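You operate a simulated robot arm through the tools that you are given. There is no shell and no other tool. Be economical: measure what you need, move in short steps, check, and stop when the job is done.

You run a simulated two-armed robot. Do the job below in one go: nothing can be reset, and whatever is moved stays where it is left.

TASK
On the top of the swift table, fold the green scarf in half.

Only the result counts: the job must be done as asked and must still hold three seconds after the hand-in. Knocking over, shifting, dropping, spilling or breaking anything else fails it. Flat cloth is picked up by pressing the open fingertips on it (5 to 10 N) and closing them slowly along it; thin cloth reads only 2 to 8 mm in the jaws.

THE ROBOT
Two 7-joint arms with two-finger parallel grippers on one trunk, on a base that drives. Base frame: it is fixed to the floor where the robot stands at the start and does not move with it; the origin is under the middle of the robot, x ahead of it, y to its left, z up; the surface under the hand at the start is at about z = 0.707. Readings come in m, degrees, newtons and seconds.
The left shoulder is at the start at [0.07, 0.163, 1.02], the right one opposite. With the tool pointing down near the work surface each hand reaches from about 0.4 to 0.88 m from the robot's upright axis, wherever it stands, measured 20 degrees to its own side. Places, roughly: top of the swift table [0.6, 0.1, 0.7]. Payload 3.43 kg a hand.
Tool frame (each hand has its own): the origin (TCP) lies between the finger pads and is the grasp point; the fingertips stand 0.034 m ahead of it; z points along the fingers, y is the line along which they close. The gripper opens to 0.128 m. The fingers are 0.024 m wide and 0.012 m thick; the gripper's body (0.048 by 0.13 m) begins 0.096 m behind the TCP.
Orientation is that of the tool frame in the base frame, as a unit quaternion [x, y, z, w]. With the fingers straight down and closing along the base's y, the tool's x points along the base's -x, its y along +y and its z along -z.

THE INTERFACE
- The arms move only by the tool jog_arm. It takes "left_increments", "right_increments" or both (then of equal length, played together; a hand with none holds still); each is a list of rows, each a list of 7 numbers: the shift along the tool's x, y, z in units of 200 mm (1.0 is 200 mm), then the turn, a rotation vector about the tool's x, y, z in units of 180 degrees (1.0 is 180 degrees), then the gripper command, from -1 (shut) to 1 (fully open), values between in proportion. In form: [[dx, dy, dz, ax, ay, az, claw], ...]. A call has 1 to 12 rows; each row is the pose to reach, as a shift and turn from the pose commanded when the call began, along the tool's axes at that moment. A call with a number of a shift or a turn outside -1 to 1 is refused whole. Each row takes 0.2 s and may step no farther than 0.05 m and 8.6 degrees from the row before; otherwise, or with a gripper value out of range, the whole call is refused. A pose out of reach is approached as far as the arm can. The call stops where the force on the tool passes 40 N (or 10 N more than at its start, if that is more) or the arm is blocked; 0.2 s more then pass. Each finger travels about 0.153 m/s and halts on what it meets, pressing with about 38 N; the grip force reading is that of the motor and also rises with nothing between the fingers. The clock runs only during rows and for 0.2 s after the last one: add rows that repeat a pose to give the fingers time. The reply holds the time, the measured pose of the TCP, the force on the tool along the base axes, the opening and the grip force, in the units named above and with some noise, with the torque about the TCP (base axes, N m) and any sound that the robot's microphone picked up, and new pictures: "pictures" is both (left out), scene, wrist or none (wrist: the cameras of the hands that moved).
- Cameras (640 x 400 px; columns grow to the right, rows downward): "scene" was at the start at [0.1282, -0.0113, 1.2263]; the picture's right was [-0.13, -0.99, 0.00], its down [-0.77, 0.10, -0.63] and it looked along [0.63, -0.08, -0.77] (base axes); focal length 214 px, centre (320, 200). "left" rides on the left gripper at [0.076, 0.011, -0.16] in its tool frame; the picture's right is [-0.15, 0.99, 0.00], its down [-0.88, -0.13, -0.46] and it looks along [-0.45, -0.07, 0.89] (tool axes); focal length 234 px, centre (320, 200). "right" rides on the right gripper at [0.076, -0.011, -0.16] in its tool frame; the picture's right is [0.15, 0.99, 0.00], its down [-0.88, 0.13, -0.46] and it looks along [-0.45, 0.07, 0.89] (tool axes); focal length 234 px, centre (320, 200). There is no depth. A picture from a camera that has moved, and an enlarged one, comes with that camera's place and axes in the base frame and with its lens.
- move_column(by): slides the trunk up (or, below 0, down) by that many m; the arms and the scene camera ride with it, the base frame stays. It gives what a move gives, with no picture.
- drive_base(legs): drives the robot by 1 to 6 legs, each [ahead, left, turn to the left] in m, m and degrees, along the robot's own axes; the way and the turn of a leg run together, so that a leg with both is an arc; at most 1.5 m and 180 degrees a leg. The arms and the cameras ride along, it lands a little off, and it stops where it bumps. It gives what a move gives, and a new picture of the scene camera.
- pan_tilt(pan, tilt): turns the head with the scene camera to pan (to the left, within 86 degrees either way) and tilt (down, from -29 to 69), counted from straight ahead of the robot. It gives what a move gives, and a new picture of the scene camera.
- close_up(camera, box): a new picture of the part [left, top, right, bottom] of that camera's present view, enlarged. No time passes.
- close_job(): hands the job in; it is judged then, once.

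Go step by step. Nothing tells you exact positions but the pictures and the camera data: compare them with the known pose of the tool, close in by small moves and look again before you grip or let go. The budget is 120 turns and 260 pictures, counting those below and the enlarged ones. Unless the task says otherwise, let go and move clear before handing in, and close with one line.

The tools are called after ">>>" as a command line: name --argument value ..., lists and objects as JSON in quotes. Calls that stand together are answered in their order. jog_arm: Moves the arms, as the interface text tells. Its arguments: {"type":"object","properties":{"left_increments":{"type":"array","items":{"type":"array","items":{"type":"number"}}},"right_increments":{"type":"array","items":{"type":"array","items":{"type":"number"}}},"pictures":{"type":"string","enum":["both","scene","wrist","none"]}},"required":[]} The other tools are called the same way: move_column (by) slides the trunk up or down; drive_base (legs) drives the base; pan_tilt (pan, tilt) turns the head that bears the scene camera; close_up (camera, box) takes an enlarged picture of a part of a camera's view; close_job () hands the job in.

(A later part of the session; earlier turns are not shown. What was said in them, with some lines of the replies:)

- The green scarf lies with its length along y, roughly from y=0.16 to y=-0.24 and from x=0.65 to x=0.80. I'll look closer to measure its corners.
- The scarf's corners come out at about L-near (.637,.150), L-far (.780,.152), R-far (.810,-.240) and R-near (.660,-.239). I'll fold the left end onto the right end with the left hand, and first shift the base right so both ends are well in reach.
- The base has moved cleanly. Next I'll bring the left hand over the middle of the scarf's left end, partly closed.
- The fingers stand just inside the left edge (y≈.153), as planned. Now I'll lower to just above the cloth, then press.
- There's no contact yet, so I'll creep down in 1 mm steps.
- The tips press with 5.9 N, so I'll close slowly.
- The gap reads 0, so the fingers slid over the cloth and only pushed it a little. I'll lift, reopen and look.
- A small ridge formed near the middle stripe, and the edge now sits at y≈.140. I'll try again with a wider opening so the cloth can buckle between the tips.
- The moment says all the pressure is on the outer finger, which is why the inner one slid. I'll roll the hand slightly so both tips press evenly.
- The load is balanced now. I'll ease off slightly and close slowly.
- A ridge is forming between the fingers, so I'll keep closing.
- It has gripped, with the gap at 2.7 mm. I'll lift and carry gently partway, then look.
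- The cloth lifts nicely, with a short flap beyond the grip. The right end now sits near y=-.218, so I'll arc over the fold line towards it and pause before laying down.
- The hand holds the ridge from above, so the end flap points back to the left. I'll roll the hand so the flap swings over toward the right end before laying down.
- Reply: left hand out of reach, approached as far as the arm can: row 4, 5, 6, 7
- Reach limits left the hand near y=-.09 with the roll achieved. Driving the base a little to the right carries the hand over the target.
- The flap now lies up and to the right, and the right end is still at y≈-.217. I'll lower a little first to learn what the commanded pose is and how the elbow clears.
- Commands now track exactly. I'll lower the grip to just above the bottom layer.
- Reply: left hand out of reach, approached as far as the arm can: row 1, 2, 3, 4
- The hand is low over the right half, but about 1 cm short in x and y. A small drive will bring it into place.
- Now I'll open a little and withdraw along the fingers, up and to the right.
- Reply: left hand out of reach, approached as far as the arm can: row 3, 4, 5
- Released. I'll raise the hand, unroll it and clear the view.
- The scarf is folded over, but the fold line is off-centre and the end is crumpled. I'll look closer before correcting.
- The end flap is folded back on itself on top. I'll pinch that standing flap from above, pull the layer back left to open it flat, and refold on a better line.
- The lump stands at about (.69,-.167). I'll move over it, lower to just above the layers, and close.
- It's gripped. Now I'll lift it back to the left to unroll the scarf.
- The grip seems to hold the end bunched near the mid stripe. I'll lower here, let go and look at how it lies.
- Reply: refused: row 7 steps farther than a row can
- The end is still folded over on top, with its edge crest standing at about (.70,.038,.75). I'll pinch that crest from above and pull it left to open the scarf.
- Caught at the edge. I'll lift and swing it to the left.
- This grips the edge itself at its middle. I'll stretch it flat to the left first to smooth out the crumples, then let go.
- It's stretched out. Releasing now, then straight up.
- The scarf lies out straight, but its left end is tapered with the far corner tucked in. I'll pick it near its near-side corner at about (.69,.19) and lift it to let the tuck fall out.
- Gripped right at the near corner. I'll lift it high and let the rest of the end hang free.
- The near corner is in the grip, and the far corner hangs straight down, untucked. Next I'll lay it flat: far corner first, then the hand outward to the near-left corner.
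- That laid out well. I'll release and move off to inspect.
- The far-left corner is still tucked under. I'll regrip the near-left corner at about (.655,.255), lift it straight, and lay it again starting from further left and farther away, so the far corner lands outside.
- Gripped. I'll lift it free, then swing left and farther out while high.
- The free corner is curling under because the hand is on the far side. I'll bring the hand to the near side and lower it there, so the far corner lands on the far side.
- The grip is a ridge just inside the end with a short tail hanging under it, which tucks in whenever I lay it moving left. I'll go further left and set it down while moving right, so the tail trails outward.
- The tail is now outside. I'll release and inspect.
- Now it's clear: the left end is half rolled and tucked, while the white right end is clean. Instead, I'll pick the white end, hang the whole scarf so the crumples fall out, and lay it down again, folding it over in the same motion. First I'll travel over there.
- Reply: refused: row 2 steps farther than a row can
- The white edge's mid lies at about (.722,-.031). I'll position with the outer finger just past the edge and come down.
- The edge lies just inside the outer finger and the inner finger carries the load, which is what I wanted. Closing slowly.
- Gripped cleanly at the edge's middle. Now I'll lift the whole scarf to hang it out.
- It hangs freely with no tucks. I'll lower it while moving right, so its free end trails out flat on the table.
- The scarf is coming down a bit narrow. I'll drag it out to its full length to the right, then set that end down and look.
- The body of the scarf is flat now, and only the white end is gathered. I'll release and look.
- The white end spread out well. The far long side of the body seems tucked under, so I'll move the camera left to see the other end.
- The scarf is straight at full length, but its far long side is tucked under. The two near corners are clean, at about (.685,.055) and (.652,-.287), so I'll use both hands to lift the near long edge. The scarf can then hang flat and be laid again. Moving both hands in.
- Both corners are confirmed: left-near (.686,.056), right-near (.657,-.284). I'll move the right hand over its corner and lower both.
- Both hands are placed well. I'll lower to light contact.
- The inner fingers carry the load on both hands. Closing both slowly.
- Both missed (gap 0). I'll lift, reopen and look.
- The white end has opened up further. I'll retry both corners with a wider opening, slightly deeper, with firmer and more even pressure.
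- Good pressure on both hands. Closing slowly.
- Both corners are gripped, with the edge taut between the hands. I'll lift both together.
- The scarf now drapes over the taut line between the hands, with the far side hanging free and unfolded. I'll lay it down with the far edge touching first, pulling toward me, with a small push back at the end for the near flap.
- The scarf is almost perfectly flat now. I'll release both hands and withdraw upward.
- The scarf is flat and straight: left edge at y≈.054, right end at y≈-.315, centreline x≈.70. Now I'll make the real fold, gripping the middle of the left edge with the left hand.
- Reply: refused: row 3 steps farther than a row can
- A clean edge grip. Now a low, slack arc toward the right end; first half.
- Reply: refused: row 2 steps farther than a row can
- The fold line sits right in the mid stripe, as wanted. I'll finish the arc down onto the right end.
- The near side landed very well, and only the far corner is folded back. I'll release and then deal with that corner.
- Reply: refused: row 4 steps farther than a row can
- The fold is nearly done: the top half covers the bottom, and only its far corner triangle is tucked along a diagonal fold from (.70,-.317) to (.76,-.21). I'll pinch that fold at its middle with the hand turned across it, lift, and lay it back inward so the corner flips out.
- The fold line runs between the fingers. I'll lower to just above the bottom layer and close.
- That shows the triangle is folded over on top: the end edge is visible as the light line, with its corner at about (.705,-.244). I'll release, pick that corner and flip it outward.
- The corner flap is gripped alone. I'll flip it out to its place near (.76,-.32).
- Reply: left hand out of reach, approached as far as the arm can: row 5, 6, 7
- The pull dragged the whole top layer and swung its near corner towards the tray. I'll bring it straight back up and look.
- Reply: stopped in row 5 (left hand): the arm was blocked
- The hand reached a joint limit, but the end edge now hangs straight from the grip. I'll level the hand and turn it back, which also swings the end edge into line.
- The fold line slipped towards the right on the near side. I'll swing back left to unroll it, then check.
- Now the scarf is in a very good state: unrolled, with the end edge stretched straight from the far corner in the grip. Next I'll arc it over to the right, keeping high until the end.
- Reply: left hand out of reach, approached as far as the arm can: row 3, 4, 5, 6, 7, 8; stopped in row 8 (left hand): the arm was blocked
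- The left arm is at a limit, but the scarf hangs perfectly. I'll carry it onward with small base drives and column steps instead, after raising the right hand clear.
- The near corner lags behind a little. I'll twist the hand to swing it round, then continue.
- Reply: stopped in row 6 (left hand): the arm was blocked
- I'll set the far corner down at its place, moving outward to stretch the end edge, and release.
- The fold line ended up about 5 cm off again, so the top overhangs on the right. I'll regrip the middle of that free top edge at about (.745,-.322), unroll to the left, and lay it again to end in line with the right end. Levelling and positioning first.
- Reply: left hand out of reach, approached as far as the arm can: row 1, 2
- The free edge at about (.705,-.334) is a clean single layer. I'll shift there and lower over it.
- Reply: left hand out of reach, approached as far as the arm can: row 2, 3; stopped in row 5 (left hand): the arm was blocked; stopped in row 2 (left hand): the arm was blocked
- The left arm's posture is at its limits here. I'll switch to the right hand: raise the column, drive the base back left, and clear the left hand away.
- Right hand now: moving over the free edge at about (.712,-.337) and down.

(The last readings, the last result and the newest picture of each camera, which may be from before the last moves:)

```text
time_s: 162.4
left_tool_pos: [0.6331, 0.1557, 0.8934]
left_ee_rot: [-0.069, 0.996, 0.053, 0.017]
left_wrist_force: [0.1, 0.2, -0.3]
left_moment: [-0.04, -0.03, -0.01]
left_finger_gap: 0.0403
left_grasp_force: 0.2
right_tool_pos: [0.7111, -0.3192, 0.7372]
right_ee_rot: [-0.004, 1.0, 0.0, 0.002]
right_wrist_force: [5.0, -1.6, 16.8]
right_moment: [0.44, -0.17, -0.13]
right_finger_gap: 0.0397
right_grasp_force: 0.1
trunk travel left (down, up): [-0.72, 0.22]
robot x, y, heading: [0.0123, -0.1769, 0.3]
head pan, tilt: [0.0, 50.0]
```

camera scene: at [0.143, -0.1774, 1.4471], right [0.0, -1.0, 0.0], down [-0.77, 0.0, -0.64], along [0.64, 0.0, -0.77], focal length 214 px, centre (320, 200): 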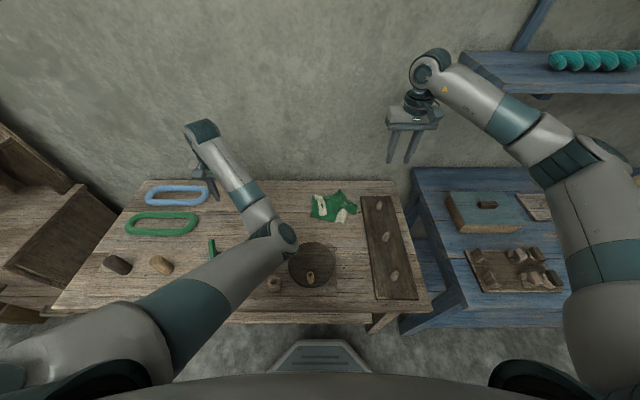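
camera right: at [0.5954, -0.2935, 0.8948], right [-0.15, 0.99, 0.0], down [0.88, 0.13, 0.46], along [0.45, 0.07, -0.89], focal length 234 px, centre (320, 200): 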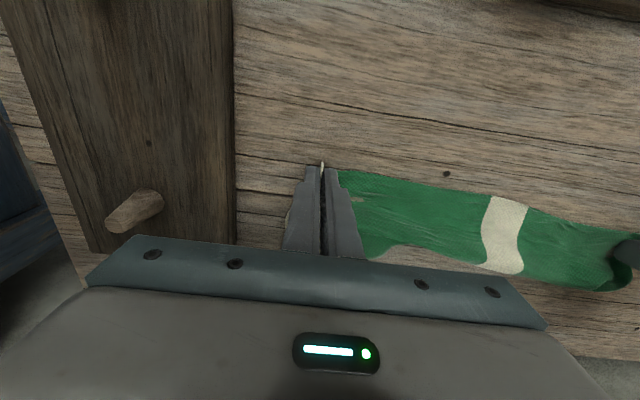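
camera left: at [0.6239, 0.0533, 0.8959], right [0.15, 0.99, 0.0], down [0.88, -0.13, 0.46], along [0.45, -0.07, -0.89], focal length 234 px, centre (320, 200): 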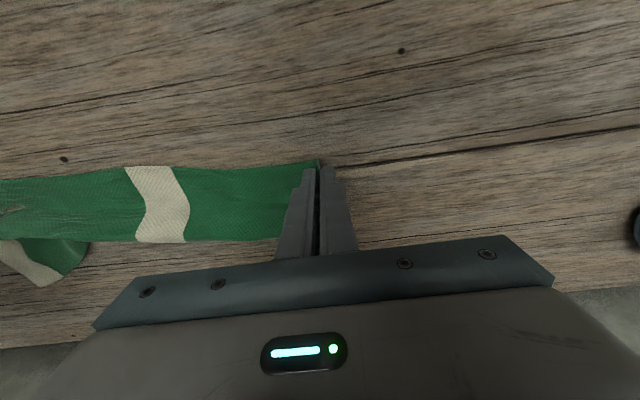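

>>> jog_arm --right_increments '[[0, 0, -0.003, 0, 0, 0, -0.44], [0, 0, -0.002, 0, 0, 0, -0.51], [0, 0, -0.001, 0, 0, 0, -0.58], [0, 0, 0, 0, 0, 0, -0.65], [0, 0, 0, 0, 0, 0, -0.72], [0, 0, 0, 0, 0, 0, -0.79], [0, 0, 0, 0, 0, 0, -0.86], [0, 0, 0, 0, 0, 0, -0.93], [0, 0, 0, 0, 0, 0, -1], [0, 0, 0, 0, 0, 0, -1]]' --pictures "none"

>>> close_up --camera "right" --box '[200, 40, 480, 220]'

```text
time_s: 164.6
left_tool_pos: [0.632, 0.1563, 0.8934]
left_ee_rot: [-0.069, 0.996, 0.053, 0.019]
left_wrist_force: [0.1, 0.2, 0.1]
left_moment: [0.0, 0.01, -0.03]
left_finger_gap: 0.0403
left_grasp_force: 0.1
right_tool_pos: [0.7093, -0.3172, 0.7363]
right_ee_rot: [-0.003, 1.0, 0.0, 0.003]
right_wrist_force: [-0.6, 4.2, 23.6]
right_moment: [0.33, 0.0, -0.01]
right_finger_gap: 0.0
right_grasp_force: 33.5
trunk travel left (down, up): [-0.72, 0.22]
robot x, y, heading: [0.0151, -0.1812, 0.4]
head pan, tilt: [0.0, 50.0]
```

```text
2.22 times, centred on (340, 130) of right
camera zoom: at [0.6327, -0.3275, 0.8962], right [-0.15, 0.99, 0.0], down [0.88, 0.14, 0.46], along [0.45, 0.07, -0.89], focal length 520 px, centre (276, 356)
```

zoom: 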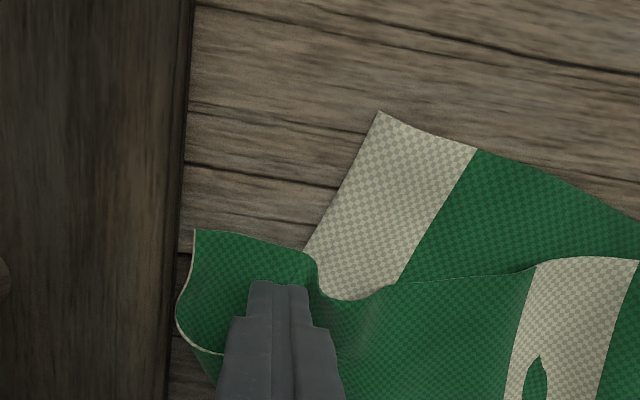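

It slipped and the edge slid against the tray. With the tips still pressing on the flap, I'll drag it back left a few centimetres, then lift and straddle its edge again.

>>> jog_arm --right_increments '[[0, 0.05, -0.005, 0, 0, 0, -1], [0, 0.1, -0.005, 0, 0, 0, -1], [0, 0.15, -0.005, 0, 0, 0, -1], [0, 0.19, -0.005, 0, 0, 0, -1], [0, 0.19, -0.1, -0.002, 0, 0, -0.7], [0, 0.12, -0.15, -0.002, 0, 0, -0.4], [0, 0.05, -0.1, -0.002, 0, 0, -0.37], [0, 0.05, -0.04, -0.002, 0, 0, -0.37]]' --pictures "none"

>>> close_up --camera "right" --box '[200, 40, 480, 220]'

```text
time_s: 166.4
left_tool_pos: [0.6339, 0.1563, 0.89]
left_ee_rot: [-0.068, 0.996, 0.052, 0.016]
left_wrist_force: [-0.2, -0.3, 0.1]
left_moment: [0.02, -0.04, 0.0]
left_finger_gap: 0.0401
left_grasp_force: 0.2
right_tool_pos: [0.7108, -0.3075, 0.7429]
right_ee_rot: [-0.004, 1.0, 0.003, 0.001]
right_wrist_force: [0.2, -0.3, -0.3]
right_moment: [-0.02, 0.0, -0.01]
right_finger_gap: 0.0402
right_grasp_force: 0.0
trunk travel left (down, up): [-0.72, 0.22]
robot x, y, heading: [0.0114, -0.1777, 0.6]
head pan, tilt: [0.0, 50.0]
```

```text
2.22 times, centred on (340, 130) of right
camera zoom: at [0.6345, -0.3198, 0.9022], right [-0.15, 0.99, 0.01], down [0.88, 0.13, 0.46], along [0.45, 0.07, -0.89], focal length 520 px, centre (276, 356)
```

zoom: 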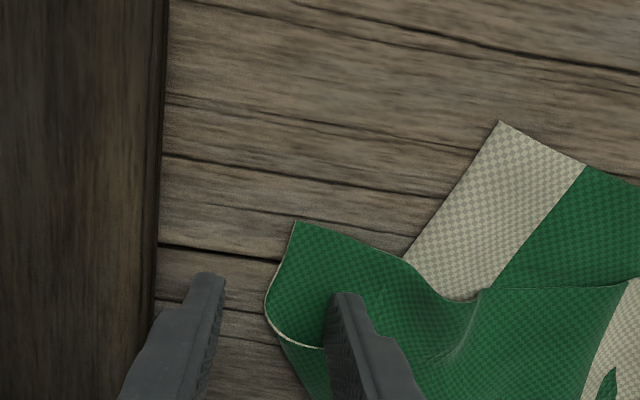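

The edge is back in the open. I'll shift 1.2 cm so it sits just inside the outer finger, then press.

>>> jog_arm --right_increments '[[0, 0.062, 0, 0, 0, 0, -0.37], [0, 0.062, 0.02, 0, 0, 0, -0.37], [0, 0.062, 0.032, 0, 0, 0, -0.37]]' --pictures "none"

>>> jog_arm --right_increments '[[0, 0, 0.003, 0, 0, 0, -0.37], [0, 0, 0.005, 0, 0, 0, -0.37]]' --pictures "none"

```text
time_s: 167.2
left_tool_pos: [0.6348, 0.156, 0.8908]
left_ee_rot: [-0.069, 0.996, 0.052, 0.017]
left_wrist_force: [0.5, -1.1, 0.9]
left_moment: [0.03, -0.01, -0.03]
left_finger_gap: 0.0405
left_grasp_force: 0.1
right_tool_pos: [0.71, -0.2952, 0.738]
right_ee_rot: [-0.004, 1.0, 0.003, 0.001]
right_wrist_force: [-0.7, 0.1, 3.6]
right_moment: [0.02, 0.03, 0.01]
right_finger_gap: 0.0404
right_grasp_force: 0.0
trunk travel left (down, up): [-0.72, 0.22]
robot x, y, heading: [0.0117, -0.1767, 0.4]
head pan, tilt: [0.0, 50.0]
```

```text
time_s: 167.8
left_tool_pos: [0.6338, 0.1561, 0.8923]
left_ee_rot: [-0.069, 0.996, 0.053, 0.018]
left_wrist_force: [0.0, 0.4, -0.1]
left_moment: [-0.01, 0.03, 0.01]
left_finger_gap: 0.0404
left_grasp_force: 0.0
right_tool_pos: [0.7111, -0.2953, 0.7369]
right_ee_rot: [-0.004, 1.0, 0.002, 0.001]
right_wrist_force: [0.1, -1.0, 9.4]
right_moment: [0.26, -0.02, -0.02]
right_finger_gap: 0.0402
right_grasp_force: 0.0
trunk travel left (down, up): [-0.72, 0.22]
robot x, y, heading: [0.01, -0.1772, 0.4]
head pan, tilt: [0.0, 50.0]
```

>>> jog_arm --right_increments '[[0, 0, 0.001, -0.001, 0, 0, -0.44], [0, 0, 0.002, -0.001, 0, 0, -0.51], [0, 0, 0.002, -0.001, 0, 0, -0.58], [0, 0, 0.002, -0.001, 0, 0, -0.65], [0, 0, 0.002, -0.001, 0, 0, -0.72], [0, 0, 0.002, -0.001, 0, 0, -0.79], [0, 0, 0.002, -0.001, 0, 0, -0.86], [0, 0, 0.002, -0.001, 0, 0, -0.93], [0, 0, 0.002, -0.001, 0, 0, -1], [0, 0, 0.002, -0.001, 0, 0, -1]]' --pictures "none"

>>> close_up --camera "right" --box '[200, 40, 480, 220]'

```text
time_s: 170.0
left_tool_pos: [0.6325, 0.1572, 0.8919]
left_ee_rot: [-0.07, 0.996, 0.053, 0.017]
left_wrist_force: [-0.1, 0.1, 0.1]
left_moment: [0.0, -0.05, 0.01]
left_finger_gap: 0.0405
left_grasp_force: 0.0
right_tool_pos: [0.7098, -0.2951, 0.7371]
right_ee_rot: [-0.003, 1.0, 0.005, 0.002]
right_wrist_force: [0.4, 3.6, 16.4]
right_moment: [0.27, 0.01, -0.01]
right_finger_gap: 0.0021
right_grasp_force: 36.6
trunk travel left (down, up): [-0.72, 0.22]
robot x, y, heading: [0.011, -0.1806, 0.1]
head pan, tilt: [0.0, 50.0]
```

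```text
2.22 times, centred on (340, 130) of right
camera zoom: at [0.6334, -0.3073, 0.8961], right [-0.15, 0.99, 0.01], down [0.88, 0.13, 0.46], along [0.45, 0.08, -0.89], focal length 520 px, centre (276, 356)
```

zoom: 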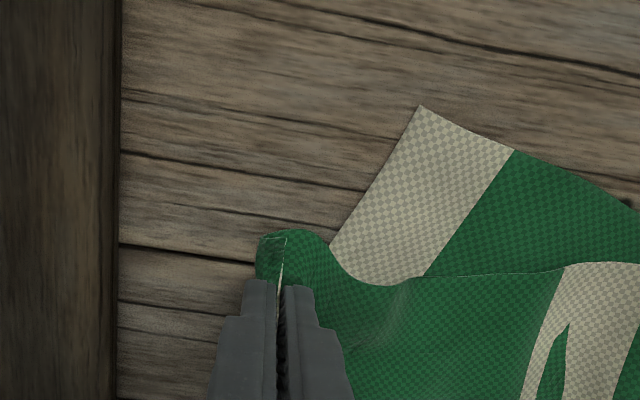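

Gripped. I'll lift and swing left to unroll the fold.

>>> jog_arm --right_increments '[[0, 0.02, -0.15, 0, 0, 0, -1], [0, 0.1, -0.35, 0, 0, 0, -1], [0, 0.25, -0.52, 0, 0, 0, -1], [0, 0.43, -0.62, 0, 0, 0, -1], [0, 0.62, -0.65, 0, 0, 0, -1], [0, 0.82, -0.65, 0, 0, 0, -1], [0, 1.0, -0.62, 0, 0, 0, -1]]' --pictures "none"

>>> jog_arm --right_increments '[[0, 0.15, 0, 0, 0, 0, -1], [0, 0.3, 0.05, 0, 0, 0, -1], [0, 0.42, 0.1, 0, 0, 0, -1], [0, 0.42, 0.1, 0, 0, 0, -1]]' --pictures "none"

>>> close_up --camera "right" --box '[0, 20, 480, 300]'

>>> close_up --camera "scene" --box '[260, 120, 400, 220]'

```text
time_s: 171.6
left_tool_pos: [0.6337, 0.1585, 0.8911]
left_ee_rot: [-0.069, 0.996, 0.054, 0.016]
left_wrist_force: [-0.2, -0.5, -0.6]
left_moment: [-0.02, -0.02, -0.01]
left_finger_gap: 0.0401
left_grasp_force: 0.1
right_tool_pos: [0.7086, -0.0961, 0.8603]
right_ee_rot: [-0.003, 1.0, 0.004, 0.0]
right_wrist_force: [0.3, -0.7, -1.0]
right_moment: [0.01, -0.02, 0.02]
right_finger_gap: 0.0019
right_grasp_force: 36.5
trunk travel left (down, up): [-0.72, 0.22]
robot x, y, heading: [0.0127, -0.1758, 0.2]
head pan, tilt: [0.0, 50.0]
```

```text
time_s: 172.6
left_tool_pos: [0.6339, 0.1566, 0.8909]
left_ee_rot: [-0.069, 0.996, 0.053, 0.017]
left_wrist_force: [0.2, 0.0, 0.2]
left_moment: [-0.01, -0.01, 0.04]
left_finger_gap: 0.0403
left_grasp_force: 0.2
right_tool_pos: [0.7086, -0.013, 0.8409]
right_ee_rot: [-0.003, 1.0, 0.004, 0.0]
right_wrist_force: [-0.1, 0.2, -0.3]
right_moment: [0.01, -0.01, -0.02]
right_finger_gap: 0.0016
right_grasp_force: 36.5
trunk travel left (down, up): [-0.72, 0.22]
robot x, y, heading: [0.0118, -0.176, 0.0]
head pan, tilt: [0.0, 50.0]
```

```text
1.33 times, centred on (240, 160) of right
camera zoom: at [0.6325, -0.0255, 1.0005], right [-0.15, 0.99, 0.01], down [0.88, 0.13, 0.46], along [0.45, 0.08, -0.89], focal length 312 px, centre (427, 253)
```

zoom: 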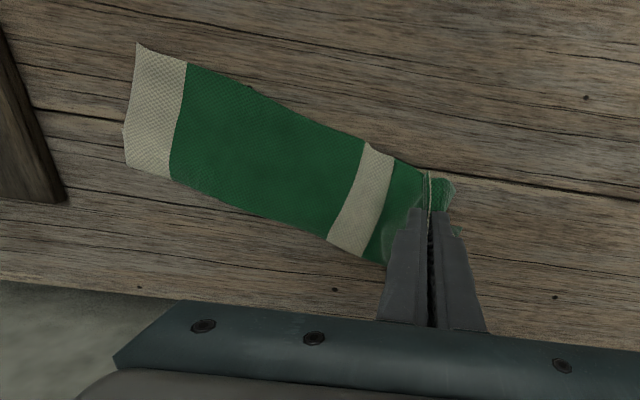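

```text
4.00 times, centred on (330, 170) of scene
camera zoom: at [0.142, -0.18, 1.4472], right [0.0, -1.0, 0.0], down [-0.77, 0.0, -0.64], along [0.64, 0.0, -0.77], focal length 858 px, centre (280, 320)
```

zoom: 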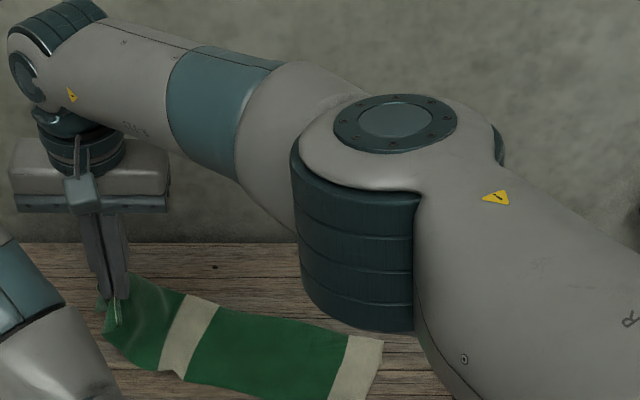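

The scarf unrolled cleanly, with its fold line at the mid stripe. I'll carry the edge over in a slack arc and set it down on the white end.

>>> jog_arm --right_increments '[[-0.01, -0.1, -0.1, 0, 0, 0, -1], [-0.01, -0.24, -0.19, 0, 0, 0, -1], [0.01, -0.42, -0.22, 0, 0, 0, -1], [0.03, -0.6, -0.22, 0, 0, 0, -1], [0.06, -0.78, -0.17, 0, 0, 0, -1], [0.08, -0.92, -0.08, 0, 0, 0, -1], [0.1, -1.0, 0, 0, 0, 0, -1]]' --pictures "none"

>>> jog_arm --right_increments '[[0.03, -0.08, 0.1, 0, 0, 0, -1], [0.05, -0.16, 0.22, 0, 0, 0, -1], [0.065, -0.22, 0.35, 0, 0, 0, -1], [0.07, -0.245, 0.46, 0, 0, 0, -1], [0.07, -0.245, 0.46, 0, 0, 0, -1]]' --pictures "none"

>>> close_up --camera "right" --box '[160, 0, 600, 260]'

```text
time_s: 174.2
left_tool_pos: [0.6347, 0.1559, 0.8915]
left_ee_rot: [-0.069, 0.996, 0.054, 0.015]
left_wrist_force: [0.3, -0.3, -0.3]
left_moment: [0.01, -0.01, 0.01]
left_finger_gap: 0.0404
left_grasp_force: 0.1
right_tool_pos: [0.69, -0.2146, 0.8392]
right_ee_rot: [-0.003, 1.0, 0.005, 0.001]
right_wrist_force: [0.2, 0.7, -0.8]
right_moment: [0.03, 0.01, -0.01]
right_finger_gap: 0.0019
right_grasp_force: 36.3
trunk travel left (down, up): [-0.72, 0.22]
robot x, y, heading: [0.0092, -0.1775, 0.4]
head pan, tilt: [0.0, 50.0]
```

```text
time_s: 175.4
left_tool_pos: [0.6342, 0.1565, 0.8914]
left_ee_rot: [-0.07, 0.996, 0.052, 0.016]
left_wrist_force: [0.0, -0.1, -0.4]
left_moment: [-0.01, -0.02, -0.04]
left_finger_gap: 0.0402
left_grasp_force: 0.1
right_tool_pos: [0.6753, -0.2615, 0.7462]
right_ee_rot: [-0.003, 1.0, 0.005, 0.001]
right_wrist_force: [0.2, 0.6, 0.1]
right_moment: [0.02, 0.01, 0.0]
right_finger_gap: 0.002
right_grasp_force: 37.0
trunk travel left (down, up): [-0.72, 0.22]
robot x, y, heading: [0.0108, -0.1769, 0.3]
head pan, tilt: [0.0, 50.0]
```

```text
1.45 times, centred on (380, 130) of right
camera zoom: at [0.6002, -0.2733, 0.9068], right [-0.15, 0.99, 0.01], down [0.88, 0.13, 0.46], along [0.45, 0.08, -0.89], focal length 341 px, centre (233, 302)
```

zoom: 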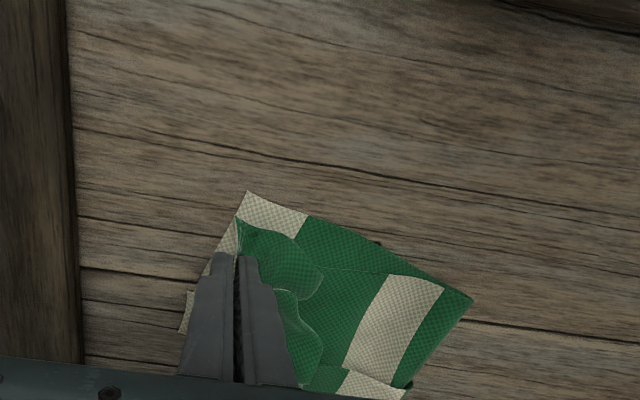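

The edge is over the white end, with the fold within about 2 cm of the middle. I'll stretch it gently outward to take up the slack, release, and look.

>>> jog_arm --right_increments '[[0.02, -0.06, 0, 0, 0, 0, -1], [0.03, -0.12, 0.0, 0, 0, 0, -1], [0.03, -0.12, 0.03, 0, 0, 0, -1], [0.03, -0.12, 0.03, 0, 0, 0, -0.85], [0.03, -0.12, 0.02, 0, 0, 0, -0.7], [0.03, -0.12, -0.12, 0, 0, 0, -0.65], [0.03, -0.12, -0.35, 0, 0, 0, -0.6], [0.03, -0.2, -0.55, 0, 0, 0, -0.6], [0.03, -0.4, -0.65, 0, 0, 0, -0.6], [0.03, -0.6, -0.7, 0, 0, 0, -0.6], [0.03, -0.8, -0.75, 0, 0, 0, -0.6]]' --pictures "none"

>>> close_up --camera "right" --box '[280, 40, 640, 280]'

>>> close_up --camera "scene" --box '[290, 160, 370, 220]'

```text
time_s: 177.8
left_tool_pos: [0.6331, 0.1551, 0.893]
left_ee_rot: [-0.069, 0.996, 0.054, 0.017]
left_wrist_force: [-0.1, 0.8, -0.1]
left_moment: [-0.01, 0.01, 0.0]
left_finger_gap: 0.0404
left_grasp_force: 0.1
right_tool_pos: [0.6676, -0.4212, 0.8972]
right_ee_rot: [-0.003, 1.0, 0.006, 0.001]
right_wrist_force: [0.9, -0.1, 0.6]
right_moment: [0.04, -0.02, -0.03]
right_finger_gap: 0.0256
right_grasp_force: 0.0
trunk travel left (down, up): [-0.72, 0.22]
robot x, y, heading: [0.0106, -0.1749, 0.4]
head pan, tilt: [0.0, 50.0]
```

```text
1.67 times, centred on (460, 160) of right
camera zoom: at [0.5927, -0.4353, 1.0558], right [-0.15, 0.99, 0.01], down [0.88, 0.13, 0.46], along [0.45, 0.08, -0.89], focal length 390 px, centre (87, 267)
```

zoom: 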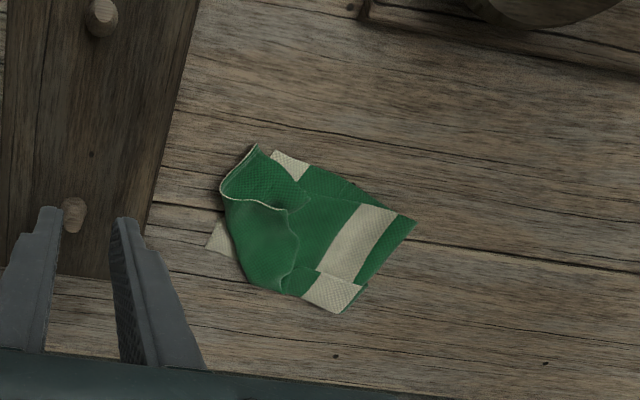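

```text
6.67 times, centred on (330, 190) of scene
camera zoom: at [0.1409, -0.1808, 1.4473], right [0.0, -1.0, 0.0], down [-0.77, 0.0, -0.64], along [0.64, 0.0, -0.77], focal length 1430 px, centre (253, 267)
```

zoom: 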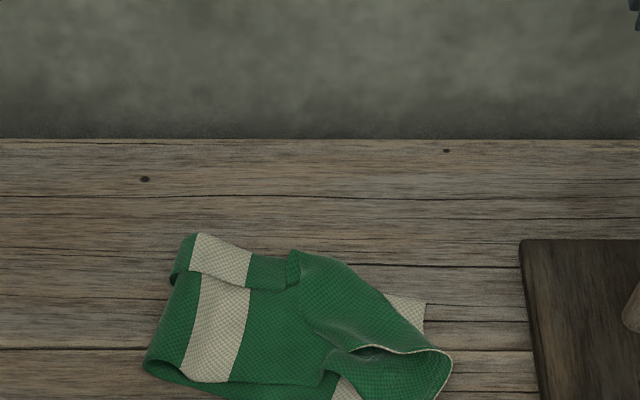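

The scarf lies folded over on itself across the mid stripe. The top end is a little crumpled and the edges don't line up exactly. Both hands are open and clear, nothing else appears disturbed, and I'm close to the turn limit, so I'm handing in now.

>>> close_job

```text
The job is handed in.
```

I handed in the green scarf folded end over end near its middle stripe, but it isn't a neat half. The fold line is about 2 cm or more off centre, the top end is crumpled with its far corner turned back, and the edges don't line up.
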